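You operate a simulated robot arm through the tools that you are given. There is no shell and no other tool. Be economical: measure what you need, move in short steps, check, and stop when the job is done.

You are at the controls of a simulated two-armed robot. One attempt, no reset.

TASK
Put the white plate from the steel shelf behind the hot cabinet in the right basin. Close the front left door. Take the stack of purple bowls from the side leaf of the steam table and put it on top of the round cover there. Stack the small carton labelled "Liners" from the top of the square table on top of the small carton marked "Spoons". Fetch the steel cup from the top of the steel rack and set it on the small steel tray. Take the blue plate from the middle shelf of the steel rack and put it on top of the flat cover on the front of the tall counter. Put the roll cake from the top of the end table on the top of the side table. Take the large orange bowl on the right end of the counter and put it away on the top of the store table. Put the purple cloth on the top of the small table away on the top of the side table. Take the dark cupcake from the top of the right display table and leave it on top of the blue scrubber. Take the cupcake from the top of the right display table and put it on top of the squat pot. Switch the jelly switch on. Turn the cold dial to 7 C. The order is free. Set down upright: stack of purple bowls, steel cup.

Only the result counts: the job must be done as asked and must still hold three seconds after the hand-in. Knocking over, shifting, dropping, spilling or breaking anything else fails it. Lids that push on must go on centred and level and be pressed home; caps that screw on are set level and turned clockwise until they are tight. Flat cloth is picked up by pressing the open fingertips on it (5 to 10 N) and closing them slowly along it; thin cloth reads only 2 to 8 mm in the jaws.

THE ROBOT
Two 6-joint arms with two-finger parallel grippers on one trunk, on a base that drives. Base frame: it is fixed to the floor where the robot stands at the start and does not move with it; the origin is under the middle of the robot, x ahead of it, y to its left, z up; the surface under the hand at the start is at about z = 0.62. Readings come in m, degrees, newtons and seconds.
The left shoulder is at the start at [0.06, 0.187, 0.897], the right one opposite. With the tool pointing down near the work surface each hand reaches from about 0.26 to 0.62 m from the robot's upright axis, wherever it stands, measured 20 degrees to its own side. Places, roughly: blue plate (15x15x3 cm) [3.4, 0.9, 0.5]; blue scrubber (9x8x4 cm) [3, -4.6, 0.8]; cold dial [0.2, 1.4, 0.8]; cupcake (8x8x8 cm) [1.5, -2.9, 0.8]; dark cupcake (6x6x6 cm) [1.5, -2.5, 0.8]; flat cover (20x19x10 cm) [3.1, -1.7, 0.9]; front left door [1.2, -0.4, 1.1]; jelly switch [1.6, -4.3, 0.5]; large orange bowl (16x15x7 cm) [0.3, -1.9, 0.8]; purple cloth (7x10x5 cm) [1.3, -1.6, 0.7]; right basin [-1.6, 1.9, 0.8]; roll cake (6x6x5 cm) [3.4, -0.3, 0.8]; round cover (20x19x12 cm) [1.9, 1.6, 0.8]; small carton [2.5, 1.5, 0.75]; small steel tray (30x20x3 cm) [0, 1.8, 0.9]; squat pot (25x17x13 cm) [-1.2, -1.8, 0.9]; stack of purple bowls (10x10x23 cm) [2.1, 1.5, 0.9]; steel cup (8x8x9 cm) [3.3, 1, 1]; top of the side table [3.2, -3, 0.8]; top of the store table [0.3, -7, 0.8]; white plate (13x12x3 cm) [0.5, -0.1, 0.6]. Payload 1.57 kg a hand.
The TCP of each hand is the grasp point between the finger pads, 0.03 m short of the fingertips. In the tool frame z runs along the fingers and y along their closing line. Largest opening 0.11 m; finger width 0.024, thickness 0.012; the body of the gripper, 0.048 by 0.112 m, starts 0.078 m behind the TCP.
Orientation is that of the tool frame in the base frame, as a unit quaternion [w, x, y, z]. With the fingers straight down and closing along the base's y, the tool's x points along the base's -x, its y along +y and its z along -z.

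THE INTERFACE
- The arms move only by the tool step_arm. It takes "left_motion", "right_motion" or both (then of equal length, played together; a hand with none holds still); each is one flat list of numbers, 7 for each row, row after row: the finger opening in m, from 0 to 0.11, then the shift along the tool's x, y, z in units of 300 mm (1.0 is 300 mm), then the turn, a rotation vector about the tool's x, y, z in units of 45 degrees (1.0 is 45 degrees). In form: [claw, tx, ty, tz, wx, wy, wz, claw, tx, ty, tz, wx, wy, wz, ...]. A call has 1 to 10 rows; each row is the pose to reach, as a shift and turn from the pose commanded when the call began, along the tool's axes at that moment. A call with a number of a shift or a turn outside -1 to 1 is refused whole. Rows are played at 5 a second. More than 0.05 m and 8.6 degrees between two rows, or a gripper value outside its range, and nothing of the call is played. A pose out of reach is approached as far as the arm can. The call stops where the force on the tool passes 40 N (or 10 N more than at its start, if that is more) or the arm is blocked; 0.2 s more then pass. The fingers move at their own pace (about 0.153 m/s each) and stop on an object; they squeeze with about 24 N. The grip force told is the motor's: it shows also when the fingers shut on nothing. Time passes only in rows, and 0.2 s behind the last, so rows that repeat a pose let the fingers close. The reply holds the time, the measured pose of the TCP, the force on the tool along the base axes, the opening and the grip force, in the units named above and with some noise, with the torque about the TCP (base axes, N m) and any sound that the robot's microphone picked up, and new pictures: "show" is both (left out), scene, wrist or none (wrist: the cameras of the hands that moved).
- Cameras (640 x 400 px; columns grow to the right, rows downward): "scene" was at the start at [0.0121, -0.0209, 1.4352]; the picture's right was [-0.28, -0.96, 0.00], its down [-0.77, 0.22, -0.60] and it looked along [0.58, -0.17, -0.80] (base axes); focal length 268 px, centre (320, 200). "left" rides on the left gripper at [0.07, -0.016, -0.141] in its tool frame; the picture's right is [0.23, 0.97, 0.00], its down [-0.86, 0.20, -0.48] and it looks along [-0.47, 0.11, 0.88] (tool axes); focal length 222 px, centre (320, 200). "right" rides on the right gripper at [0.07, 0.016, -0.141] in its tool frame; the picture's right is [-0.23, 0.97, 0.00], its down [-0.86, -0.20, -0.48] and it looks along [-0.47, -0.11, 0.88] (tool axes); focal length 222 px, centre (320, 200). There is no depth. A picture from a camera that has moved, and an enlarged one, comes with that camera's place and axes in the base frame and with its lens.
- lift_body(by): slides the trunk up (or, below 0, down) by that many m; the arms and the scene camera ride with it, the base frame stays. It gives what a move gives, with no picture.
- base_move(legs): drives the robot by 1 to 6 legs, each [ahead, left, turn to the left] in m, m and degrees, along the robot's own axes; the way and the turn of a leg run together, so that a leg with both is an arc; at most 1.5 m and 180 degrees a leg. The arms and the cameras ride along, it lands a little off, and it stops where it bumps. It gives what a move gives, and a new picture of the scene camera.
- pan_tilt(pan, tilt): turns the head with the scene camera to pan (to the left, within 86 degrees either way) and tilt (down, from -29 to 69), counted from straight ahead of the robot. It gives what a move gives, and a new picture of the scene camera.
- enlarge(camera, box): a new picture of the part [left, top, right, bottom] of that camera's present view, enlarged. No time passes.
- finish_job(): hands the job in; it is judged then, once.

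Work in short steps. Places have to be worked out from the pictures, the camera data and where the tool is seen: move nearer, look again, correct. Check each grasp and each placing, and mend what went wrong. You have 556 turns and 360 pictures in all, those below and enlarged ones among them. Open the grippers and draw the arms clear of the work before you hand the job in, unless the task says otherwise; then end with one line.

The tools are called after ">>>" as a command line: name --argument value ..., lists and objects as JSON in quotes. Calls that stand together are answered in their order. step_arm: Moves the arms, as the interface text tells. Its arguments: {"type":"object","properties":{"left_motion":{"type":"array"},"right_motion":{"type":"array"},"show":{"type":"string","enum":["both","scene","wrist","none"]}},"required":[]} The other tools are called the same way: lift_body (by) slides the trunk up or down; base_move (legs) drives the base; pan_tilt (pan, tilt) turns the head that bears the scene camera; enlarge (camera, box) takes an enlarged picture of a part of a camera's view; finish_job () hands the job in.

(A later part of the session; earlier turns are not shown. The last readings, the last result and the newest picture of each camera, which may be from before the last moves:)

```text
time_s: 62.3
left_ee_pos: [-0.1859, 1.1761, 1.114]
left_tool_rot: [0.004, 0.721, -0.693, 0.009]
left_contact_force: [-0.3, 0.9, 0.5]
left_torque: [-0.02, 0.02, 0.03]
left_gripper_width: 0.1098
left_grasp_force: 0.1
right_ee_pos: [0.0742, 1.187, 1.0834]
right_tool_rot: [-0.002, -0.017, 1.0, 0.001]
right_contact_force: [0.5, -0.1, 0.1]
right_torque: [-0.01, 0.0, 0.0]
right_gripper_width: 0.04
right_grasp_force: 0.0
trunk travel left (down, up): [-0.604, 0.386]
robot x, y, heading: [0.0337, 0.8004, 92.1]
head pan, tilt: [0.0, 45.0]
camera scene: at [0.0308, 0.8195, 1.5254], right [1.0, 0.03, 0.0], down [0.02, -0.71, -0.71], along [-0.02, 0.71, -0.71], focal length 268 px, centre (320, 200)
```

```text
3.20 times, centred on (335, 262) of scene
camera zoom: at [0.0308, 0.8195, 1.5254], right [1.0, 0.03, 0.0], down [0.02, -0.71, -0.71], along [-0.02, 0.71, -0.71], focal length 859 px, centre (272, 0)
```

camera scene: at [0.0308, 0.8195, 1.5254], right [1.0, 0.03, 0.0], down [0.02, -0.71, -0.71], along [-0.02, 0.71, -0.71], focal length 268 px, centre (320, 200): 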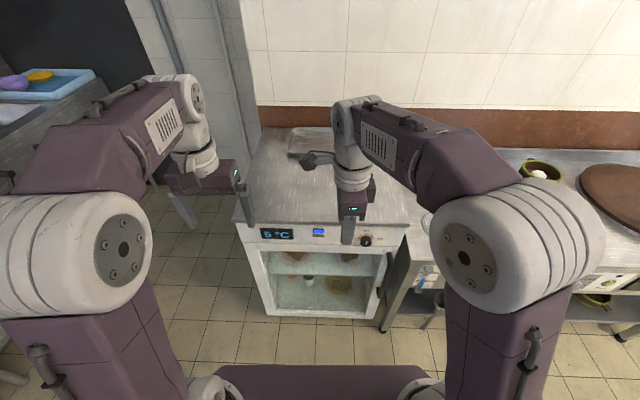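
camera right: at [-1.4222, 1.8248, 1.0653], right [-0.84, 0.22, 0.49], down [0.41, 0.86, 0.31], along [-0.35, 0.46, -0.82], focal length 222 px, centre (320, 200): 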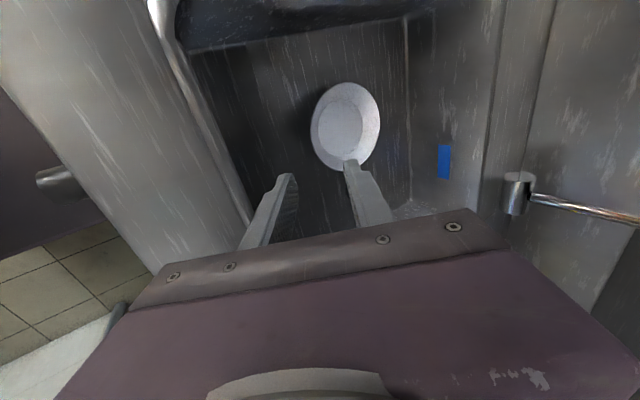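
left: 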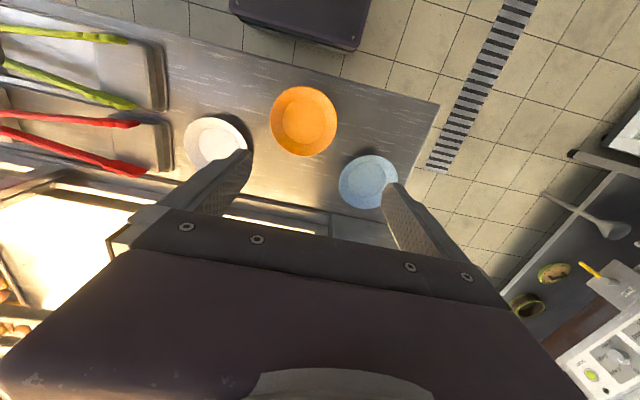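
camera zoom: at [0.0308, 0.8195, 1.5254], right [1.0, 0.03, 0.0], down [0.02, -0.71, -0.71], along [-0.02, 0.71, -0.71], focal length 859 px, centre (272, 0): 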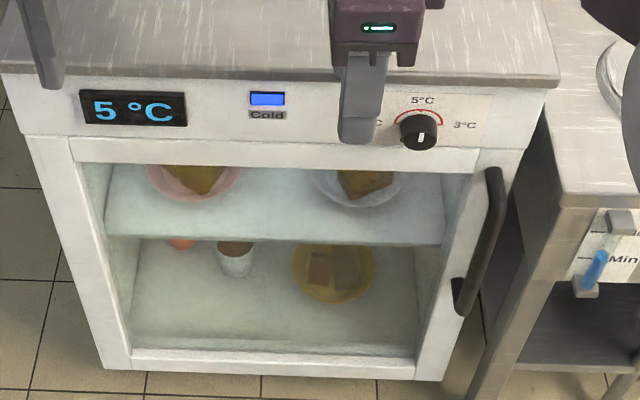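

The dial shows 5 at top with 3 to the right, so 7 is to the left (counter-clockwise). The knob sits near (0.17, 1.35, 0.80). I back up a little, then turn the right hand to point horizontally at the panel.

>>> base_move --legs '[[-0.12, 0, -2.1]]'

>>> step_arm --right_motion '[0.08, -0.027, 0.043, 0.037, -0.167, 0, 0, 0.08, -0.053, 0.087, 0.073, -0.333, 0, 0, 0.08, -0.08, 0.13, 0.11, -0.5, 0, 0, 0.08, -0.107, 0.173, 0.147, -0.667, 0, 0, 0.08, -0.133, 0.217, 0.183, -0.833, 0, 0, 0.08, -0.16, 0.26, 0.22, -1.0, 0, 0]' --show "none"

>>> step_arm --right_motion '[0.08, -0.025, 0.004, 0.055, -0.167, 0, 0, 0.08, -0.05, 0.009, 0.11, -0.333, 0, 0, 0.08, -0.076, 0.013, 0.164, -0.5, 0, 0, 0.08, -0.1, 0.017, 0.22, -0.667, 0, 0, 0.08, -0.13, 0.022, 0.274, -0.833, 0, 0, 0.08, -0.153, 0.026, 0.328, -1.0, 0, 0]' --show "both"

```text
time_s: 63.6
left_ee_pos: [-0.1707, 1.0634, 1.113]
left_tool_rot: [0.003, 0.708, -0.706, 0.009]
left_contact_force: [-0.4, 0.3, 0.0]
left_torque: [0.02, -0.01, -0.04]
left_gripper_width: 0.1098
left_grasp_force: 0.1
right_ee_pos: [0.0899, 1.0653, 1.0832]
right_tool_rot: [-0.002, 0.002, 1.0, 0.001]
right_contact_force: [-1.1, -0.6, 0.5]
right_torque: [0.0, 0.04, 0.04]
right_gripper_width: 0.0401
right_grasp_force: 0.0
trunk travel left (down, up): [-0.604, 0.386]
robot x, y, heading: [0.0323, 0.6796, 89.9]
head pan, tilt: [0.0, 45.0]
camera scene: at [0.0335, 0.6998, 1.5254], right [1.0, 0.0, 0.0], down [0.0, -0.71, -0.71], along [0.0, 0.71, -0.71], focal length 268 px, centre (320, 200)
```

scene: 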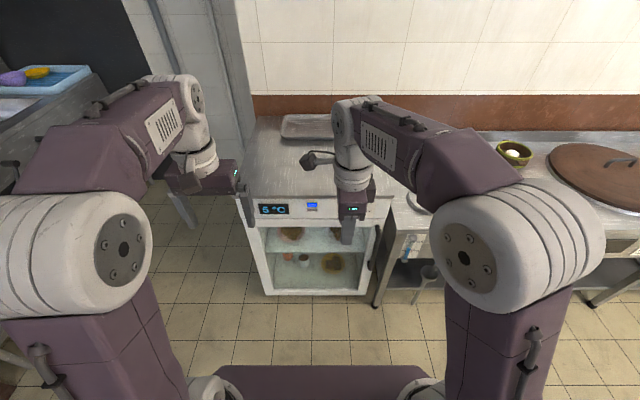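

```text
time_s: 65.0
left_ee_pos: [-0.1697, 1.0633, 1.1119]
left_tool_rot: [0.005, 0.708, -0.706, 0.009]
left_contact_force: [-0.1, 0.2, 0.2]
left_torque: [0.05, 0.01, -0.03]
left_gripper_width: 0.1099
left_grasp_force: 0.0
right_ee_pos: [0.1421, 1.1493, 1.0426]
right_tool_rot: [-0.002, 0.003, 0.925, 0.379]
right_contact_force: [0.9, 0.2, -0.1]
right_torque: [0.04, 0.04, 0.0]
right_gripper_width: 0.0801
right_grasp_force: 0.1
right hand out of reach, approached as far as the arm can: row 6
trunk travel left (down, up): [-0.604, 0.386]
robot x, y, heading: [0.0338, 0.6802, 89.7]
head pan, tilt: [0.0, 45.0]
```

```text
time_s: 66.4
left_ee_pos: [-0.1696, 1.0624, 1.1128]
left_tool_rot: [0.005, 0.708, -0.706, 0.009]
left_contact_force: [-0.3, -0.4, -0.6]
left_torque: [-0.02, -0.02, 0.03]
left_gripper_width: 0.1098
left_grasp_force: 0.1
right_ee_pos: [0.1854, 1.1985, 1.1636]
right_tool_rot: [-0.004, -0.002, 0.858, 0.514]
right_contact_force: [-0.1, 0.1, -0.8]
right_torque: [-0.02, 0.0, 0.02]
right_gripper_width: 0.0801
right_grasp_force: 0.0
right hand out of reach, approached as far as the arm can: row 1, 2, 3, 4, 5, 6
trunk travel left (down, up): [-0.604, 0.386]
robot x, y, heading: [0.034, 0.6781, 89.7]
head pan, tilt: [0.0, 45.0]
camera scene: at [0.0336, 0.6991, 1.5254], right [1.0, 0.0, 0.0], down [0.0, -0.71, -0.71], along [0.0, 0.71, -0.71], focal length 268 px, centre (320, 200)
camera right: at [0.1151, 1.081, 1.2452], right [0.23, 0.46, 0.86], down [0.86, -0.51, 0.05], along [0.46, 0.72, -0.51], focal length 222 px, centre (320, 200)
```

scene: 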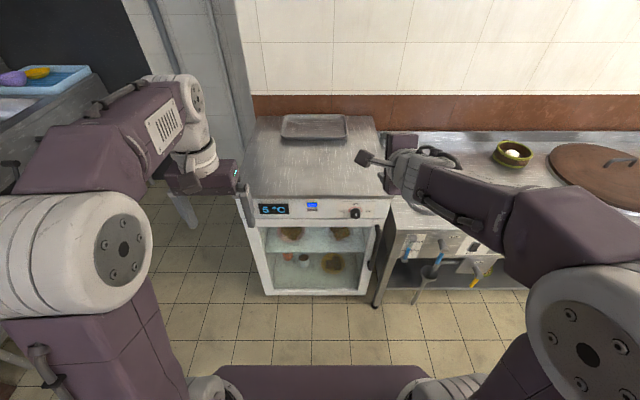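
right: 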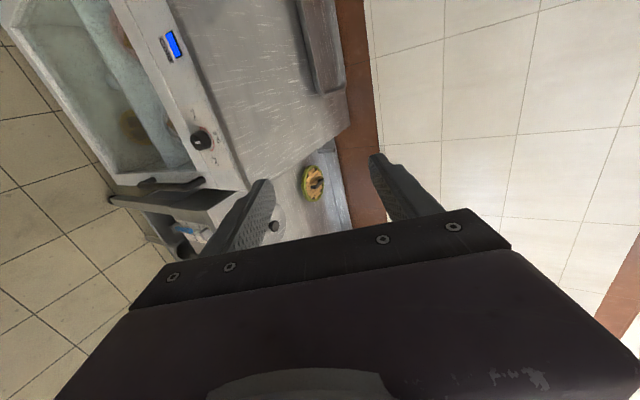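

The tool-forward pose was too near the shoulder. I back off 0.22 m and re-command the same pose to see whether it settles.

>>> base_move --legs '[[-0.22, 0, 0]]'

>>> step_arm --right_motion '[0.08, 0, 0, 0, 0, 0, 0]' --show "none"

```text
time_s: 68.0
left_ee_pos: [-0.172, 0.846, 1.1134]
left_tool_rot: [0.004, 0.709, -0.705, 0.01]
left_contact_force: [-0.6, -0.1, 0.0]
left_torque: [0.01, 0.02, 0.0]
left_gripper_width: 0.1097
left_grasp_force: 0.0
right_ee_pos: [0.1831, 0.9822, 1.1628]
right_tool_rot: [-0.004, -0.002, 0.859, 0.512]
right_contact_force: [-0.2, 0.0, 0.4]
right_torque: [0.0, 0.0, 0.0]
right_gripper_width: 0.0802
right_grasp_force: 0.0
trunk travel left (down, up): [-0.604, 0.386]
robot x, y, heading: [0.0321, 0.4627, 90.0]
head pan, tilt: [0.0, 45.0]
camera scene: at [0.0331, 0.4823, 1.5254], right [1.0, 0.0, 0.0], down [0.0, -0.71, -0.71], along [0.0, 0.71, -0.71], focal length 268 px, centre (320, 200)
```

scene: 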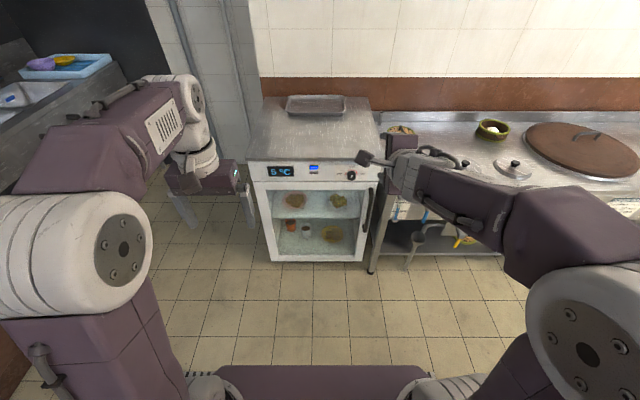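

```text
time_s: 68.5
left_ee_pos: [-0.1722, 0.8481, 1.1123]
left_tool_rot: [0.006, 0.709, -0.705, 0.009]
left_contact_force: [-0.4, 0.1, 1.0]
left_torque: [-0.03, 0.0, 0.01]
left_gripper_width: 0.1098
left_grasp_force: 0.1
right_ee_pos: [0.1829, 0.9825, 1.1634]
right_tool_rot: [-0.005, -0.002, 0.859, 0.512]
right_contact_force: [-0.5, 1.3, 0.2]
right_torque: [-0.03, 0.02, -0.02]
right_gripper_width: 0.0802
right_grasp_force: 0.1
trunk travel left (down, up): [-0.604, 0.386]
robot x, y, heading: [0.0332, 0.464, 90.0]
head pan, tilt: [0.0, 45.0]
```

Commands now start from the measured pose. I extend the hand forward and down while finishing the pitch to horizontal.

>>> step_arm --right_motion '[0.08, 0, -0.04, 0.135, -0.12, 0, 0, 0.08, 0, -0.08, 0.27, -0.25, 0, 0, 0.08, 0, -0.125, 0.405, -0.37, 0, 0, 0.08, 0, -0.166, 0.54, -0.5, 0, 0, 0.08, 0, -0.207, 0.677, -0.62, 0, 0]' --show "scene"

```text
time_s: 69.7
left_ee_pos: [-0.1717, 0.8485, 1.1126]
left_tool_rot: [0.004, 0.709, -0.705, 0.009]
left_contact_force: [-1.4, 0.6, -0.1]
left_torque: [0.06, -0.01, 0.04]
left_gripper_width: 0.11
left_grasp_force: 0.1
right_ee_pos: [0.181, 1.2533, 1.0988]
right_tool_rot: [-0.013, -0.013, 0.808, 0.589]
right_contact_force: [0.9, 1.7, -10.0]
right_torque: [0.98, -0.01, -0.03]
right_gripper_width: 0.08
right_grasp_force: 0.0
right hand out of reach, approached as far as the arm can: row 1, 2, 3, 4, 5
trunk travel left (down, up): [-0.604, 0.386]
robot x, y, heading: [0.0345, 0.4635, 89.7]
head pan, tilt: [0.0, 45.0]
camera scene: at [0.0328, 0.4839, 1.5249], right [1.0, 0.0, 0.0], down [0.0, -0.71, -0.71], along [0.0, 0.71, -0.71], focal length 268 px, centre (320, 200)
```

scene: 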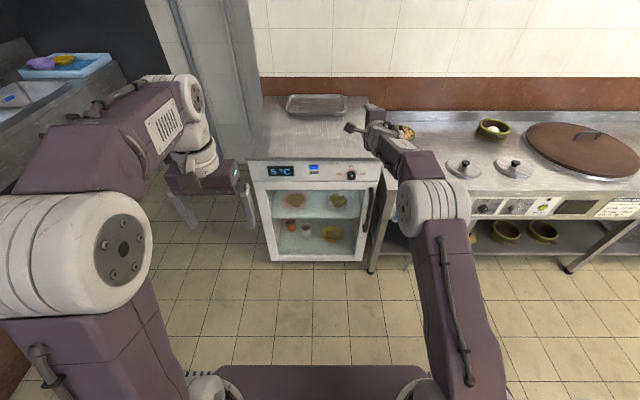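

The limit looks like wrist pitch when the arm slopes down. I lower the trunk so the shoulder sits below the knob, after drawing the hand back a little.

>>> base_move --legs '[[-0.12, 0, 0]]'

>>> lift_body --by -0.3

>>> step_arm --right_motion '[0.08, 0, 0, 0, -0.1, 0, 0, 0.08, 0, 0, 0, -0.2, 0, 0, 0.08, 0, 0, 0, -0.3, 0, 0, 0.08, 0, 0, 0, -0.4, 0, 0]' --show "none"

```text
time_s: 70.9
left_ee_pos: [-0.1711, 0.7249, 1.1139]
left_tool_rot: [0.005, 0.709, -0.705, 0.011]
left_contact_force: [0.1, 0.0, 0.3]
left_torque: [-0.01, 0.0, 0.05]
left_gripper_width: 0.11
left_grasp_force: 0.0
right_ee_pos: [0.1811, 1.1303, 1.0963]
right_tool_rot: [-0.013, -0.014, 0.808, 0.589]
right_contact_force: [-0.4, -0.3, 0.1]
right_torque: [-0.02, 0.01, 0.01]
right_gripper_width: 0.0801
right_grasp_force: 0.0
trunk travel left (down, up): [-0.604, 0.386]
robot x, y, heading: [0.0315, 0.3396, 89.7]
head pan, tilt: [0.0, 45.0]
camera scene: at [0.0332, 0.3604, 1.5253], right [1.0, 0.0, 0.0], down [0.0, -0.71, -0.71], along [0.0, 0.71, -0.71], focal length 268 px, centre (320, 200)
```

scene: 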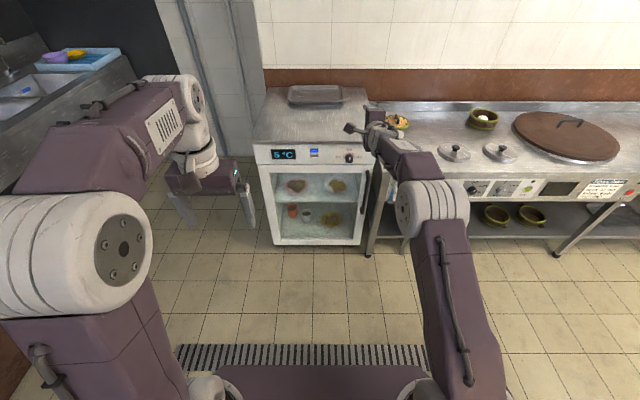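

```text
time_s: 73.9
left_ee_pos: [-0.1712, 0.723, 0.8128]
left_tool_rot: [0.004, 0.709, -0.705, 0.009]
left_contact_force: [-0.2, 0.4, -0.2]
left_torque: [0.02, 0.02, 0.04]
left_gripper_width: 0.1101
left_grasp_force: 0.0
right_ee_pos: [0.1802, 1.1294, 0.7975]
right_tool_rot: [-0.013, -0.013, 0.807, 0.59]
right_contact_force: [0.5, -0.3, 0.7]
right_torque: [0.01, 0.0, 0.01]
right_gripper_width: 0.0801
right_grasp_force: 0.1
trunk travel left (down, up): [-0.304, 0.686]
robot x, y, heading: [0.0318, 0.3409, 89.9]
head pan, tilt: [0.0, 45.0]
```

```text
time_s: 74.9
left_ee_pos: [-0.1714, 0.7235, 0.8131]
left_tool_rot: [0.005, 0.71, -0.705, 0.01]
left_contact_force: [0.6, 0.1, 0.3]
left_torque: [0.0, -0.01, -0.01]
left_gripper_width: 0.11
left_grasp_force: 0.1
right_ee_pos: [0.1756, 1.1781, 0.802]
right_tool_rot: [-0.014, -0.011, 0.706, 0.708]
right_contact_force: [0.0, 0.4, -0.6]
right_torque: [0.03, 0.01, 0.0]
right_gripper_width: 0.0799
right_grasp_force: 0.0
right hand out of reach, approached as far as the arm can: row 1, 2, 3, 4
trunk travel left (down, up): [-0.304, 0.686]
robot x, y, heading: [0.0336, 0.3424, 89.9]
head pan, tilt: [0.0, 45.0]
```

Now the hand points horizontally at (0.176, 1.178, 0.802). I check with the wrist camera.

>>> enlarge --camera "right" --box '[0, 0, 640, 400]'

```text
1.00 times, centred on (320, 200) of right (not enlarged: the box is as wide or as high as the picture)
camera zoom: at [0.1105, 1.034, 0.8187], right [0.23, 0.01, 0.97], down [0.87, -0.45, -0.21], along [0.43, 0.89, -0.11], focal length 222 px, centre (320, 200)
```

zoom: 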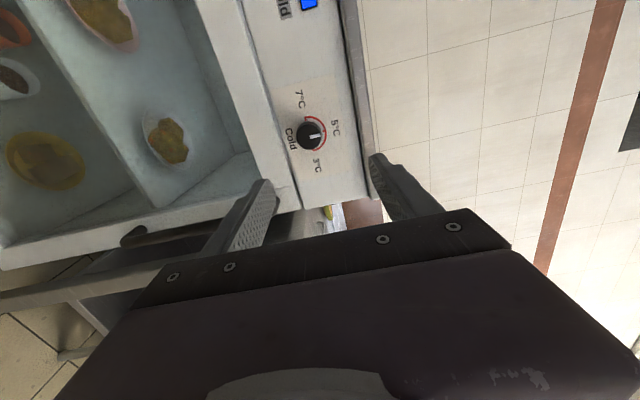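

The knob computes to about (0.162, 1.35, 0.792). I drive 10 cm forward and align laterally.

>>> base_move --legs '[[0.1, 0, 0]]'

>>> step_arm --right_motion '[0.07, 0.045, -0.035, 0, 0, 0, 0, 0.07, 0.045, -0.035, 0, 0, 0, 0]' --show "wrist"

```text
time_s: 76.0
left_ee_pos: [-0.1716, 0.8241, 0.8137]
left_tool_rot: [0.005, 0.708, -0.706, 0.01]
left_contact_force: [-0.3, -0.4, -0.5]
left_torque: [-0.03, 0.0, 0.0]
left_gripper_width: 0.1104
left_grasp_force: 0.0
right_ee_pos: [0.1775, 1.2778, 0.803]
right_tool_rot: [-0.014, -0.01, 0.706, 0.708]
right_contact_force: [0.5, 0.5, -0.5]
right_torque: [0.0, 0.02, -0.02]
right_gripper_width: 0.0801
right_grasp_force: 0.1
trunk travel left (down, up): [-0.304, 0.686]
robot x, y, heading: [0.0335, 0.4393, 89.8]
head pan, tilt: [0.0, 45.0]
camera scene: at [0.0333, 0.4611, 1.2253], right [1.0, 0.0, 0.0], down [0.0, -0.71, -0.71], along [0.0, 0.71, -0.71], focal length 268 px, centre (320, 200)
```

scene: 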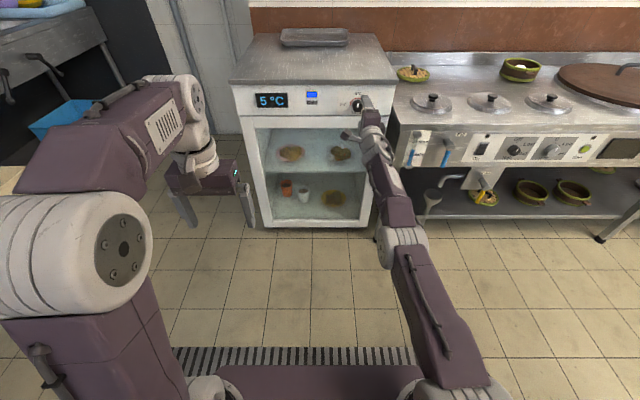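

```text
time_s: 76.7
left_ee_pos: [-0.1714, 0.8237, 0.8136]
left_tool_rot: [0.004, 0.708, -0.706, 0.009]
left_contact_force: [-0.1, -0.4, -0.4]
left_torque: [0.0, -0.02, 0.01]
left_gripper_width: 0.1098
left_grasp_force: 0.0
right_ee_pos: [0.163, 1.2766, 0.7924]
right_tool_rot: [-0.014, -0.01, 0.706, 0.708]
right_contact_force: [-0.1, 0.3, 0.6]
right_torque: [-0.02, -0.02, -0.03]
right_gripper_width: 0.0702
right_grasp_force: 0.1
trunk travel left (down, up): [-0.304, 0.686]
robot x, y, heading: [0.0336, 0.4405, 90.0]
head pan, tilt: [0.0, 45.0]
camera right: at [0.0979, 1.1331, 0.8099], right [0.23, 0.01, 0.97], down [0.87, -0.45, -0.2], along [0.43, 0.89, -0.11], focal length 222 px, centre (320, 200)
```

right: 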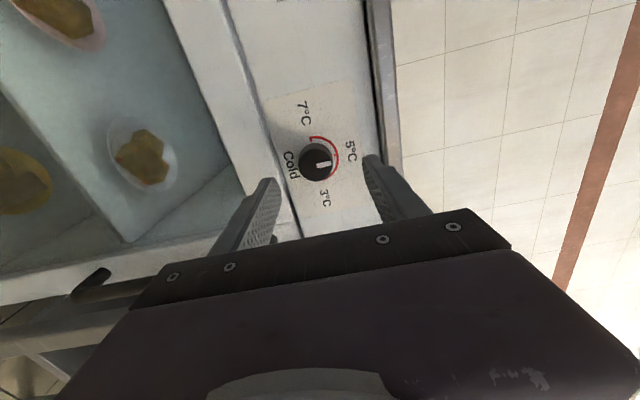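

Aligned within a few mm. I advance 4 cm so the pads straddle the knob, then close.

>>> step_arm --right_motion '[0.07, 0.01, -0.005, 0.045, 0, 0, 0, 0.07, 0.01, -0.005, 0.09, 0, 0, 0, 0.07, 0.01, -0.005, 0.135, 0, 0, 0]' --show "wrist"

```text
time_s: 77.5
left_ee_pos: [-0.1717, 0.8239, 0.8132]
left_tool_rot: [0.003, 0.708, -0.706, 0.009]
left_contact_force: [-0.2, 0.0, 0.1]
left_torque: [-0.02, 0.02, 0.01]
left_gripper_width: 0.1102
left_grasp_force: 0.0
right_ee_pos: [0.1635, 1.2759, 0.7922]
right_tool_rot: [-0.014, -0.011, 0.707, 0.707]
right_contact_force: [-0.3, -0.2, -0.4]
right_torque: [-0.03, -0.02, -0.02]
right_gripper_width: 0.0701
right_grasp_force: 0.1
right hand out of reach, approached as far as the arm can: row 1, 2, 3
trunk travel left (down, up): [-0.304, 0.686]
robot x, y, heading: [0.0307, 0.4364, 90.0]
head pan, tilt: [0.0, 45.0]
camera right: at [0.0979, 1.1333, 0.8098], right [0.23, 0.01, 0.97], down [0.87, -0.45, -0.2], along [0.43, 0.89, -0.11], focal length 222 px, centre (320, 200)
```

right: 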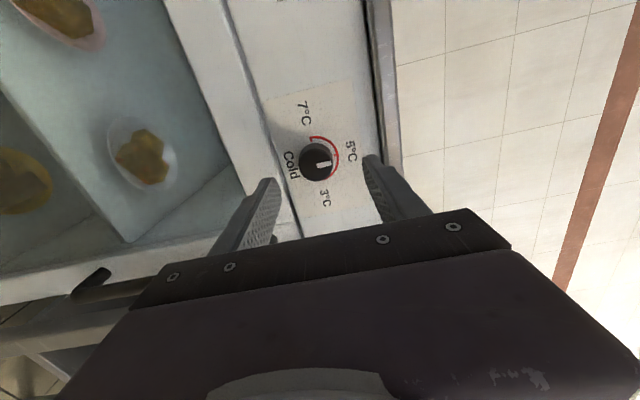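

The arm is fully stretched; I drive the base forward 4.5 cm instead.

>>> base_move --legs '[[0.045, 0.003, 0]]'

>>> enlarge --camera "right" --box '[0, 0, 640, 400]'

```text
time_s: 78.3
left_ee_pos: [-0.1748, 0.8685, 0.8126]
left_tool_rot: [0.005, 0.709, -0.705, 0.01]
left_contact_force: [0.4, 0.2, -0.3]
left_torque: [-0.04, 0.0, -0.03]
left_gripper_width: 0.1101
left_grasp_force: 0.0
right_ee_pos: [0.159, 1.3227, 0.7921]
right_tool_rot: [-0.015, -0.012, 0.707, 0.707]
right_contact_force: [1.0, -0.1, -0.8]
right_torque: [-0.01, 0.0, 0.02]
right_gripper_width: 0.0699
right_grasp_force: 0.0
trunk travel left (down, up): [-0.304, 0.686]
robot x, y, heading: [0.029, 0.4849, 90.0]
head pan, tilt: [0.0, 45.0]
camera scene: at [0.0301, 0.5051, 1.2253], right [1.0, 0.0, 0.0], down [0.0, -0.71, -0.71], along [0.0, 0.71, -0.71], focal length 268 px, centre (320, 200)
```

scene: 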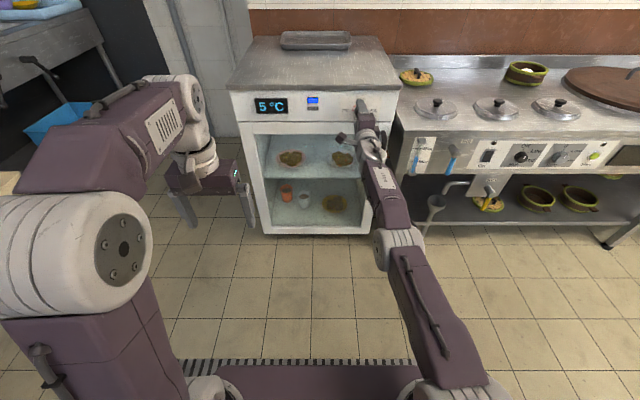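

```text
1.00 times, centred on (320, 200) of right (not enlarged: the box is as wide or as high as the picture)
camera zoom: at [0.0943, 1.178, 0.8088], right [0.23, 0.01, 0.97], down [0.87, -0.45, -0.2], along [0.43, 0.89, -0.11], focal length 222 px, centre (320, 200)
```

zoom: 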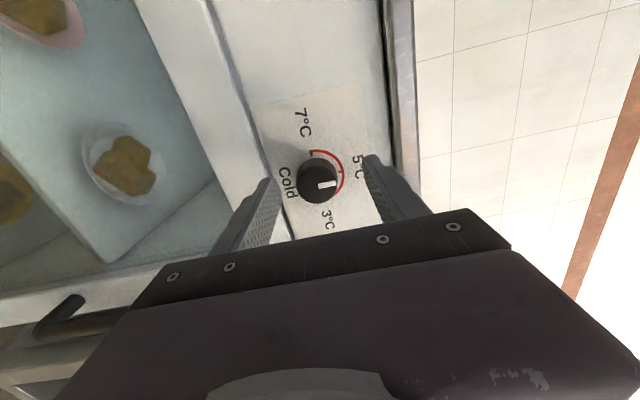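

The knob is centred between the fingertips; I close on it.

>>> step_arm --right_motion '[0.03, 0, 0, 0, 0, 0, 0, 0.0, 0, 0, 0, 0, 0, 0, 0.0, 0, 0, 0, 0, 0, 0]' --show "wrist"

```text
time_s: 79.2
left_ee_pos: [-0.1751, 0.8666, 0.8125]
left_tool_rot: [0.005, 0.709, -0.705, 0.009]
left_contact_force: [-0.4, 0.4, -0.1]
left_torque: [-0.04, -0.01, -0.03]
left_gripper_width: 0.11
left_grasp_force: 0.0
right_ee_pos: [0.1589, 1.3211, 0.7934]
right_tool_rot: [-0.015, -0.011, 0.706, 0.708]
right_contact_force: [0.3, 0.5, 0.6]
right_torque: [0.0, -0.01, -0.02]
right_gripper_width: 0.0001
right_grasp_force: 21.2
trunk travel left (down, up): [-0.304, 0.686]
robot x, y, heading: [0.0289, 0.4814, 89.6]
head pan, tilt: [0.0, 45.0]
camera right: at [0.0943, 1.1772, 0.8097], right [0.23, 0.01, 0.97], down [0.87, -0.45, -0.2], along [0.43, 0.89, -0.11], focal length 222 px, centre (320, 200)
```

right: 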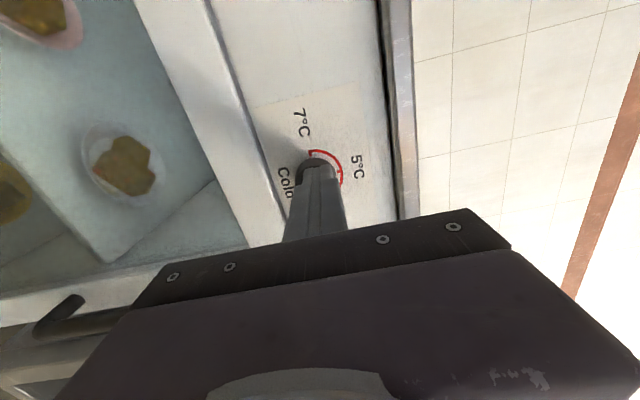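

It closed in front of the knob: triangulation now gives the knob at (0.166, 1.37, 0.790). I open, shift 7 mm right and drive 2.5 cm forward.

>>> step_arm --right_motion '[0.07, 0, 0, 0, 0, 0, 0, 0.07, -0.023, -0.008, 0, 0, 0, 0]' --show "none"

>>> base_move --legs '[[0.025, 0, 0]]'

>>> step_arm --right_motion '[0.04, 0, 0, 0, 0, 0, 0, 0.0, 0, 0, 0, 0, 0, 0, 0.0, 0, 0, 0, 0, 0, 0]' --show "wrist"

```text
time_s: 79.8
left_ee_pos: [-0.1751, 0.8687, 0.8145]
left_tool_rot: [0.004, 0.709, -0.705, 0.009]
left_contact_force: [-0.5, -0.4, 0.2]
left_torque: [0.03, 0.03, 0.02]
left_gripper_width: 0.1101
left_grasp_force: 0.0
right_ee_pos: [0.1667, 1.3219, 0.7908]
right_tool_rot: [-0.015, -0.011, 0.707, 0.707]
right_contact_force: [0.0, -0.1, -0.1]
right_torque: [-0.04, -0.02, -0.01]
right_gripper_width: 0.0699
right_grasp_force: 0.0
trunk travel left (down, up): [-0.304, 0.686]
robot x, y, heading: [0.0298, 0.4841, 90.2]
head pan, tilt: [0.0, 45.0]
```

```text
time_s: 80.6
left_ee_pos: [-0.1742, 0.8927, 0.813]
left_tool_rot: [0.004, 0.71, -0.705, 0.009]
left_contact_force: [0.4, 0.1, 0.2]
left_torque: [0.0, 0.02, 0.0]
left_gripper_width: 0.1101
left_grasp_force: 0.0
right_ee_pos: [0.168, 1.3452, 0.7908]
right_tool_rot: [-0.015, -0.011, 0.707, 0.707]
right_contact_force: [-0.4, -11.5, -4.7]
right_torque: [0.25, 0.05, -0.12]
right_gripper_width: 0.0662
right_grasp_force: 0.1
trunk travel left (down, up): [-0.304, 0.686]
robot x, y, heading: [0.0292, 0.5093, 90.2]
head pan, tilt: [0.0, 45.0]
camera scene: at [0.0303, 0.5275, 1.2253], right [1.0, 0.0, 0.0], down [0.0, -0.71, -0.71], along [0.0, 0.71, -0.71], focal length 268 px, centre (320, 200)
```

scene: 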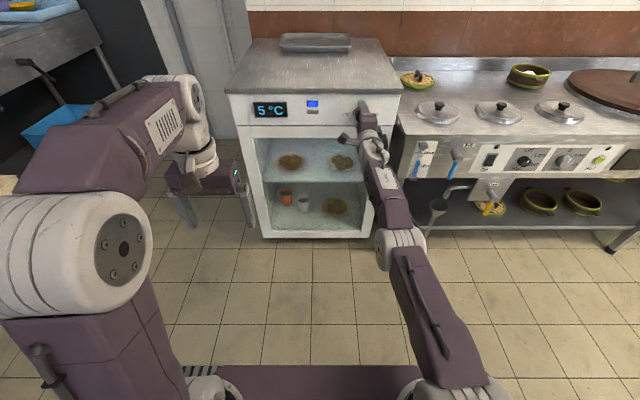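

```text
time_s: 81.4
left_ee_pos: [-0.1747, 0.8918, 0.8144]
left_tool_rot: [0.003, 0.708, -0.706, 0.009]
left_contact_force: [1.2, -0.3, 0.4]
left_torque: [-0.03, 0.05, 0.02]
left_gripper_width: 0.1102
left_grasp_force: 0.0
right_ee_pos: [0.1666, 1.3461, 0.7884]
right_tool_rot: [-0.015, -0.011, 0.708, 0.706]
right_contact_force: [-0.3, -18.7, -10.9]
right_torque: [0.18, -0.25, -0.26]
right_gripper_width: 0.0401
right_grasp_force: 23.6
trunk travel left (down, up): [-0.304, 0.686]
robot x, y, heading: [0.0296, 0.5072, 89.8]
head pan, tilt: [0.0, 45.0]
camera right: at [0.1014, 1.202, 0.8059], right [0.23, 0.01, 0.97], down [0.87, -0.45, -0.2], along [0.43, 0.89, -0.11], focal length 222 px, centre (320, 200)
```

right: 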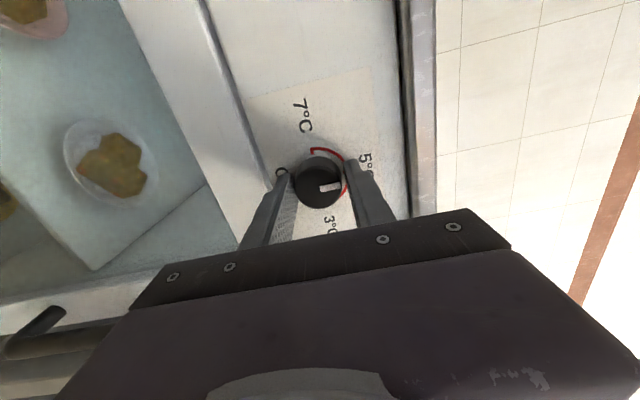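

The knob is gripped (40 mm). I ease 2 mm off the panel and turn counter-clockwise 45°.

>>> step_arm --right_motion '[0, 0, 0, -0.008, 0, 0, -0.167, 0, 0, 0, -0.008, 0, 0, -0.333, 0, 0, 0, -0.008, 0, 0, -0.5, 0, 0, 0, -0.008, 0, 0, -0.667, 0, 0, 0, -0.008, 0, 0, -0.833, 0, 0, 0, -0.008, 0, 0, -1.0]' --show "both"

```text
time_s: 82.2
left_ee_pos: [-0.1739, 0.8913, 0.8138]
left_tool_rot: [0.004, 0.708, -0.706, 0.008]
left_contact_force: [-0.3, 0.0, -0.5]
left_torque: [-0.02, -0.03, 0.02]
left_gripper_width: 0.1101
left_grasp_force: 0.0
right_ee_pos: [0.1664, 1.3453, 0.7867]
right_tool_rot: [0.112, -0.139, 0.695, 0.696]
right_contact_force: [0.5, -7.5, -1.7]
right_torque: [-0.13, -0.01, 0.13]
right_gripper_width: 0.0375
right_grasp_force: 43.8
trunk travel left (down, up): [-0.304, 0.686]
robot x, y, heading: [0.0308, 0.5044, 90.1]
head pan, tilt: [0.0, 45.0]
stopped in row 4 (right hand): the force on the tool passed its limit at 42 N (the readings are from after the stop); the commanded pose is now the measured one
camera scene: at [0.0304, 0.5272, 1.2258], right [1.0, 0.0, 0.0], down [0.0, -0.71, -0.71], along [0.0, 0.71, -0.71], focal length 268 px, centre (320, 200)
camera right: at [0.1002, 1.2017, 0.7792], right [-0.13, 0.0, 0.99], down [0.89, -0.45, 0.12], along [0.44, 0.9, 0.05], focal length 222 px, centre (320, 200)
```

scene: 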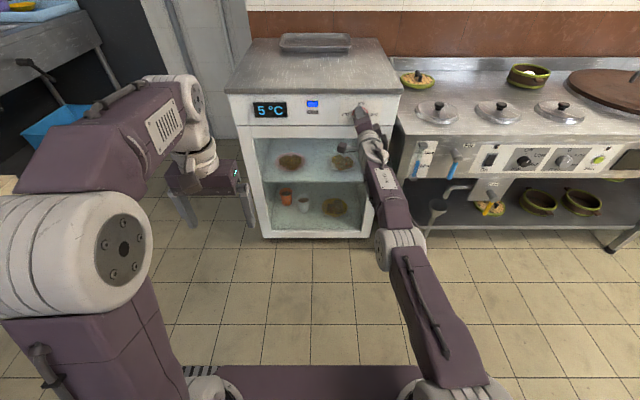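
right: 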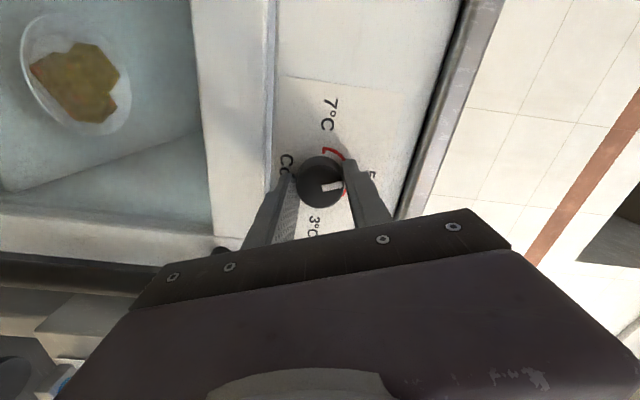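

The knob followed by 20° before the force limit. I ease off the panel more and continue turning.

>>> step_arm --right_motion '[0, 0, 0, -0.012, 0, 0, 0, 0, 0, 0, -0.012, 0, 0, -0.12, 0, 0, 0, -0.012, 0, 0, -0.24, 0, 0, 0, -0.012, 0, 0, -0.36, 0, 0, 0, -0.012, 0, 0, -0.48, 0, 0, 0, -0.012, 0, 0, -0.6, 0, 0, 0, -0.012, 0, 0, -0.72, 0, 0, 0, -0.012, 0, 0, -0.84]' --show "both"

```text
time_s: 84.0
left_ee_pos: [-0.1734, 0.8909, 0.8138]
left_tool_rot: [0.005, 0.709, -0.705, 0.009]
left_contact_force: [0.2, -0.3, -0.2]
left_torque: [-0.01, -0.01, 0.04]
left_gripper_width: 0.1101
left_grasp_force: 0.0
right_ee_pos: [0.1677, 1.3447, 0.7863]
right_tool_rot: [0.333, -0.359, 0.612, 0.621]
right_contact_force: [1.5, -22.8, -12.4]
right_torque: [-0.52, 0.18, -0.44]
right_gripper_width: 0.0374
right_grasp_force: 43.7
right hand out of reach, approached as far as the arm can: row 1, 3, 4, 5, 6, 7, 8
trunk travel left (down, up): [-0.304, 0.686]
robot x, y, heading: [0.0277, 0.5091, 90.0]
head pan, tilt: [0.0, 45.0]
camera scene: at [0.0308, 0.5267, 1.2253], right [1.0, 0.0, 0.0], down [0.0, -0.71, -0.71], along [0.0, 0.71, -0.71], focal length 268 px, centre (320, 200)
camera right: at [0.1211, 1.2017, 0.7367], right [-0.71, -0.02, 0.7], down [0.63, -0.45, 0.63], along [0.3, 0.89, 0.33], focal length 222 px, centre (320, 200)
```

scene: 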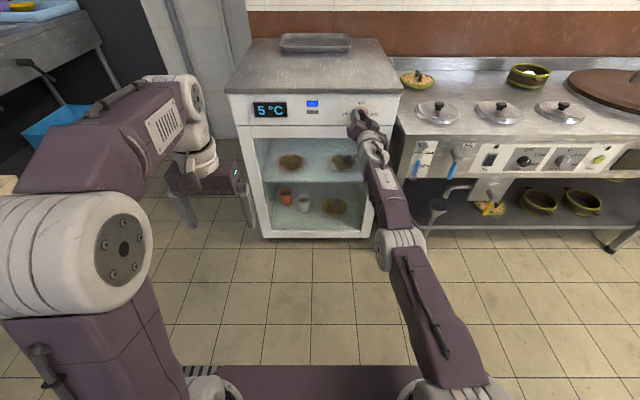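
right: 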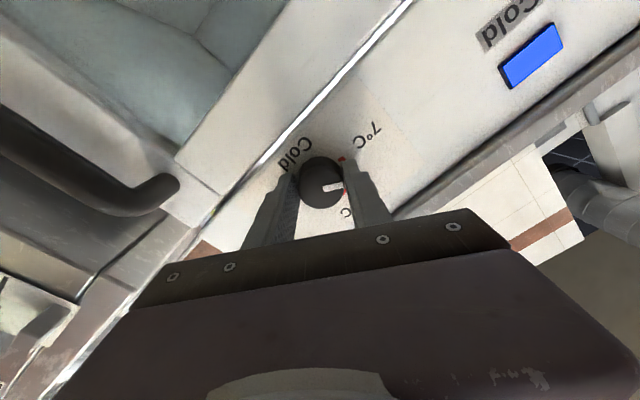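

Turned about 59° of 90°. The hand presses the panel, so I back the base off 6 mm and go on.

>>> base_move --legs '[[-0.007, 0, 0]]'

>>> step_arm --right_motion '[0, 0, 0, 0, 0, 0, -0.12, 0, 0, 0, 0, 0, 0, -0.24, 0, 0, 0, 0, 0, 0, -0.36, 0, 0, 0, 0, 0, 0, -0.48, 0, 0, 0, 0, 0, 0, -0.6, 0, 0, 0, 0, 0, 0, -0.69]' --show "wrist"

```text
time_s: 84.8
left_ee_pos: [-0.1753, 0.8901, 0.8125]
left_tool_rot: [0.006, 0.71, -0.704, 0.011]
left_contact_force: [0.0, -0.5, 0.3]
left_torque: [0.01, -0.03, 0.0]
left_gripper_width: 0.11
left_grasp_force: 0.0
right_ee_pos: [0.1666, 1.3448, 0.7864]
right_tool_rot: [0.334, -0.357, 0.613, 0.621]
right_contact_force: [-0.4, 24.1, -2.6]
right_torque: [-0.12, -0.03, 0.0]
right_gripper_width: 0.0375
right_grasp_force: 42.9
trunk travel left (down, up): [-0.304, 0.686]
robot x, y, heading: [0.0274, 0.5002, 90.0]
head pan, tilt: [0.0, 45.0]
stopped in leg 1: the force on the tool passed its limit at 44 N (the readings are from after the stop); the commanded pose is now the measured one
camera scene: at [0.0303, 0.5283, 1.2253], right [1.0, 0.0, 0.0], down [0.0, -0.71, -0.7], along [0.0, 0.7, -0.71], focal length 268 px, centre (320, 200)
```

scene: 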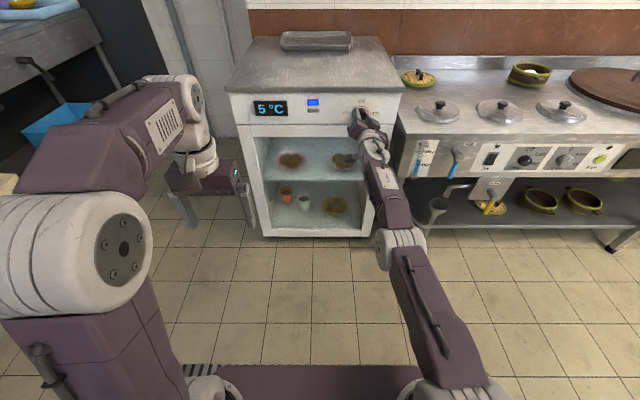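

```text
time_s: 86.2
left_ee_pos: [-0.1736, 0.8894, 0.8105]
left_tool_rot: [0.007, 0.709, -0.706, 0.01]
left_contact_force: [0.0, 0.1, -0.6]
left_torque: [0.01, 0.01, -0.01]
left_gripper_width: 0.1099
left_grasp_force: 0.0
right_ee_pos: [0.1678, 1.3448, 0.7858]
right_tool_rot: [-0.487, 0.509, -0.495, -0.509]
right_contact_force: [4.4, 21.8, -5.1]
right_torque: [-0.48, 0.02, -0.13]
right_gripper_width: 0.0372
right_grasp_force: 43.8
trunk travel left (down, up): [-0.304, 0.686]
robot x, y, heading: [0.0291, 0.5038, 90.0]
head pan, tilt: [0.0, 45.0]
camera right: at [0.1548, 1.2021, 0.7178], right [-0.97, -0.03, 0.23], down [0.22, -0.46, 0.86], along [0.08, 0.88, 0.46], focal length 222 px, centre (320, 200)
```

right: 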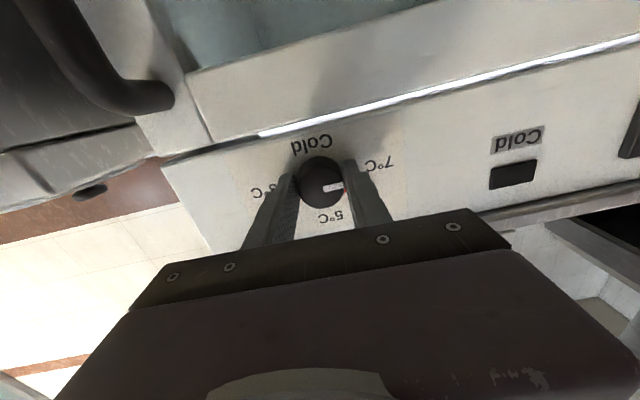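

Turned 90°; pointer lies along the 3–7 line toward 7. I release and back off to check the display.

>>> step_arm --right_motion '[0.07, 0, 0, 0, 0, 0, 0, 0.07, 0, 0, 0, 0, 0, 0]' --show "none"

>>> base_move --legs '[[-0.15, 0, 0]]'

>>> enlarge --camera "scene" --box '[225, 70, 425, 195]'

>>> enlarge --camera "right" --box '[240, 80, 440, 205]'

```text
time_s: 86.8
left_ee_pos: [-0.1758, 0.888, 0.8137]
left_tool_rot: [0.004, 0.709, -0.705, 0.009]
left_contact_force: [0.0, -0.1, 0.2]
left_torque: [0.03, -0.01, 0.01]
left_gripper_width: 0.1098
left_grasp_force: 0.1
right_ee_pos: [0.1666, 1.3408, 0.7917]
right_tool_rot: [0.489, -0.508, 0.493, 0.511]
right_contact_force: [-0.1, -0.1, 0.0]
right_torque: [-0.02, 0.02, -0.01]
right_gripper_width: 0.0697
right_grasp_force: 0.0
trunk travel left (down, up): [-0.304, 0.686]
robot x, y, heading: [0.0312, 0.5033, 90.1]
head pan, tilt: [0.0, 45.0]
```

```text
time_s: 88.2
left_ee_pos: [-0.1751, 0.7377, 0.8135]
left_tool_rot: [0.004, 0.709, -0.705, 0.01]
left_contact_force: [0.1, 0.0, 0.1]
left_torque: [0.04, 0.02, 0.02]
left_gripper_width: 0.1099
left_grasp_force: 0.1
right_ee_pos: [0.1655, 1.1895, 0.7915]
right_tool_rot: [0.489, -0.507, 0.493, 0.51]
right_contact_force: [0.2, 0.2, 0.8]
right_torque: [-0.03, 0.02, 0.01]
right_gripper_width: 0.0699
right_grasp_force: 0.1
trunk travel left (down, up): [-0.304, 0.686]
robot x, y, heading: [0.0259, 0.3483, 90.3]
head pan, tilt: [0.0, 45.0]
camera scene: at [0.0302, 0.3718, 1.2254], right [1.0, 0.0, 0.0], down [0.0, -0.71, -0.71], along [0.0, 0.71, -0.71], focal length 268 px, centre (320, 200)
```

scene: 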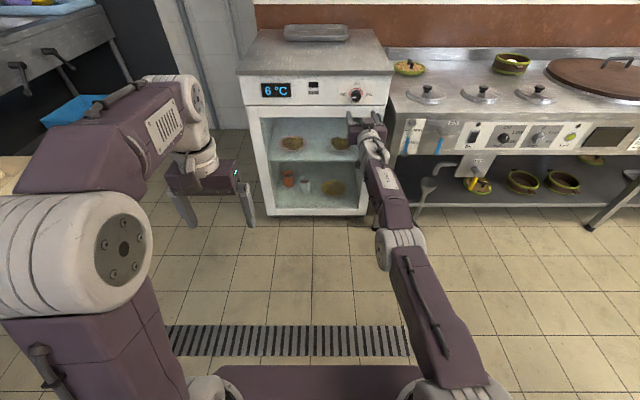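

```text
3.20 times, centred on (325, 132) of scene
camera zoom: at [0.0302, 0.3718, 1.2254], right [1.0, 0.0, 0.0], down [0.0, -0.71, -0.71], along [0.0, 0.71, -0.71], focal length 859 px, centre (304, 416)
```

zoom: 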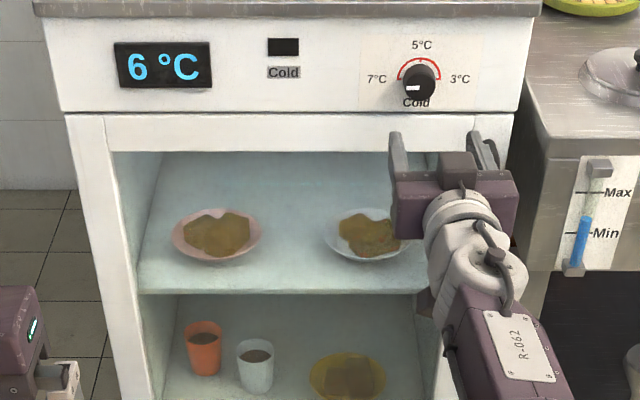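

```text
3.20 times, centred on (340, 142) of right
camera zoom: at [0.1543, 1.0483, 0.7221], right [-0.97, -0.03, 0.23], down [0.22, -0.47, 0.85], along [0.08, 0.88, 0.46], focal length 711 px, centre (256, 384)
```

zoom: 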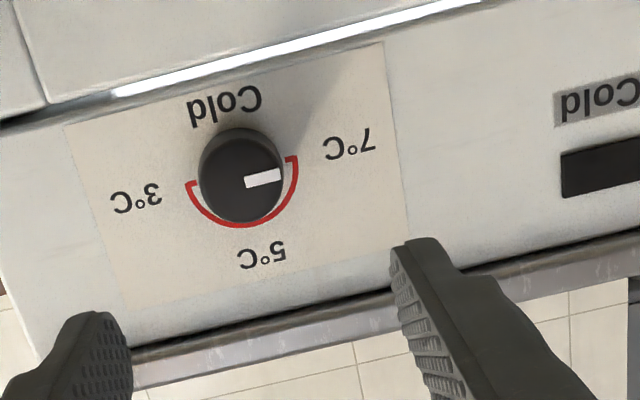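

The pointer is exactly on 7 and the display is climbing (6 °C). Now I raise the trunk and bring the right hand back to the downward pose.

>>> lift_body --by 0.3

>>> step_arm --right_motion '[0.07, 0.033, -0.017, -0.128, 0, 0.167, 0, 0.07, 0.067, -0.033, -0.256, 0, 0.333, 0, 0.07, 0.1, -0.05, -0.384, 0, 0.5, 0, 0.07, 0.133, -0.067, -0.511, 0, 0.667, 0, 0.07, 0.167, -0.083, -0.64, 0, 0.833, 0, 0.07, 0.2, -0.1, -0.767, 0, 1.0, 0]' --show "none"

>>> step_arm --right_motion '[0.07, 0.114, -0.017, -0.067, 0, 0.167, 0, 0.07, 0.228, -0.033, -0.133, 0, 0.333, 0, 0.07, 0.342, -0.05, -0.2, 0, 0.5, 0, 0.07, 0.455, -0.067, -0.267, 0, 0.667, 0, 0.07, 0.57, -0.083, -0.333, 0, 0.833, 0, 0.07, 0.683, -0.1, -0.4, 0, 1.0, 0]' --show "none"

>>> pan_tilt --pan -70 --tilt 25

```text
time_s: 91.2
left_ee_pos: [-0.1745, 0.7375, 1.1133]
left_tool_rot: [0.004, 0.709, -0.705, 0.01]
left_contact_force: [0.7, -0.5, 0.0]
left_torque: [-0.01, 0.01, -0.03]
left_gripper_width: 0.1101
left_grasp_force: 0.0
right_ee_pos: [0.1677, 1.1918, 1.0909]
right_tool_rot: [0.488, -0.508, 0.493, 0.511]
right_contact_force: [-0.2, 0.2, -0.1]
right_torque: [0.03, -0.04, -0.01]
right_gripper_width: 0.0702
right_grasp_force: 0.1
trunk travel left (down, up): [-0.604, 0.386]
robot x, y, heading: [0.0286, 0.3492, 90.0]
head pan, tilt: [0.0, 45.0]
```

```text
time_s: 92.6
left_ee_pos: [-0.173, 0.7396, 1.1132]
left_tool_rot: [0.005, 0.709, -0.705, 0.01]
left_contact_force: [-0.1, 1.2, -0.1]
left_torque: [-0.02, 0.0, 0.0]
left_gripper_width: 0.1098
left_grasp_force: 0.1
right_ee_pos: [0.203, 0.968, 1.0381]
right_tool_rot: [-0.267, 0.662, -0.641, -0.283]
right_contact_force: [0.4, -4.9, -6.7]
right_torque: [0.77, 0.02, 0.0]
right_gripper_width: 0.0699
right_grasp_force: 0.0
right hand out of reach, approached as far as the arm can: row 1, 2, 3, 4
trunk travel left (down, up): [-0.604, 0.386]
robot x, y, heading: [0.0299, 0.3535, 90.2]
head pan, tilt: [0.0, 45.0]
```

```text
time_s: 94.0
left_ee_pos: [-0.1754, 0.7376, 1.1132]
left_tool_rot: [0.005, 0.71, -0.704, 0.01]
left_contact_force: [0.4, -0.2, -0.6]
left_torque: [-0.03, 0.04, 0.03]
left_gripper_width: 0.1101
left_grasp_force: 0.1
right_ee_pos: [0.2415, 0.7327, 0.9728]
right_tool_rot: [0.005, 0.719, -0.695, -0.002]
right_contact_force: [-0.2, -1.0, -0.7]
right_torque: [0.0, -0.01, -0.03]
right_gripper_width: 0.07
right_grasp_force: 0.1
trunk travel left (down, up): [-0.604, 0.386]
robot x, y, heading: [0.0288, 0.3481, 90.1]
head pan, tilt: [0.0, 45.0]
```

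```text
time_s: 95.4
left_ee_pos: [-0.174, 0.738, 1.113]
left_tool_rot: [0.004, 0.708, -0.706, 0.01]
left_contact_force: [0.1, -0.3, 0.1]
left_torque: [-0.01, 0.0, 0.0]
left_gripper_width: 0.1101
left_grasp_force: 0.0
right_ee_pos: [0.2415, 0.7336, 0.9718]
right_tool_rot: [0.003, 0.719, -0.695, -0.002]
right_contact_force: [0.5, 0.0, 0.2]
right_torque: [-0.03, 0.0, -0.01]
right_gripper_width: 0.0702
right_grasp_force: 0.1
trunk travel left (down, up): [-0.604, 0.386]
robot x, y, heading: [0.0302, 0.3537, 90.0]
head pan, tilt: [-70.0, 25.0]
camera scene: at [0.1167, 0.3231, 1.5559], right [0.34, -0.94, 0.0], down [-0.4, -0.14, -0.91], along [0.85, 0.31, -0.42], focal length 268 px, centre (320, 200)
```

scene: 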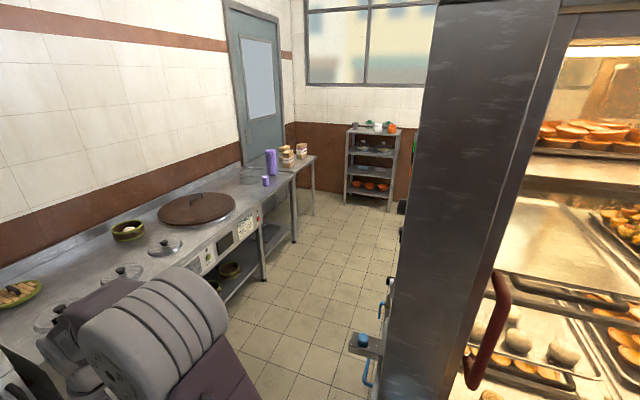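

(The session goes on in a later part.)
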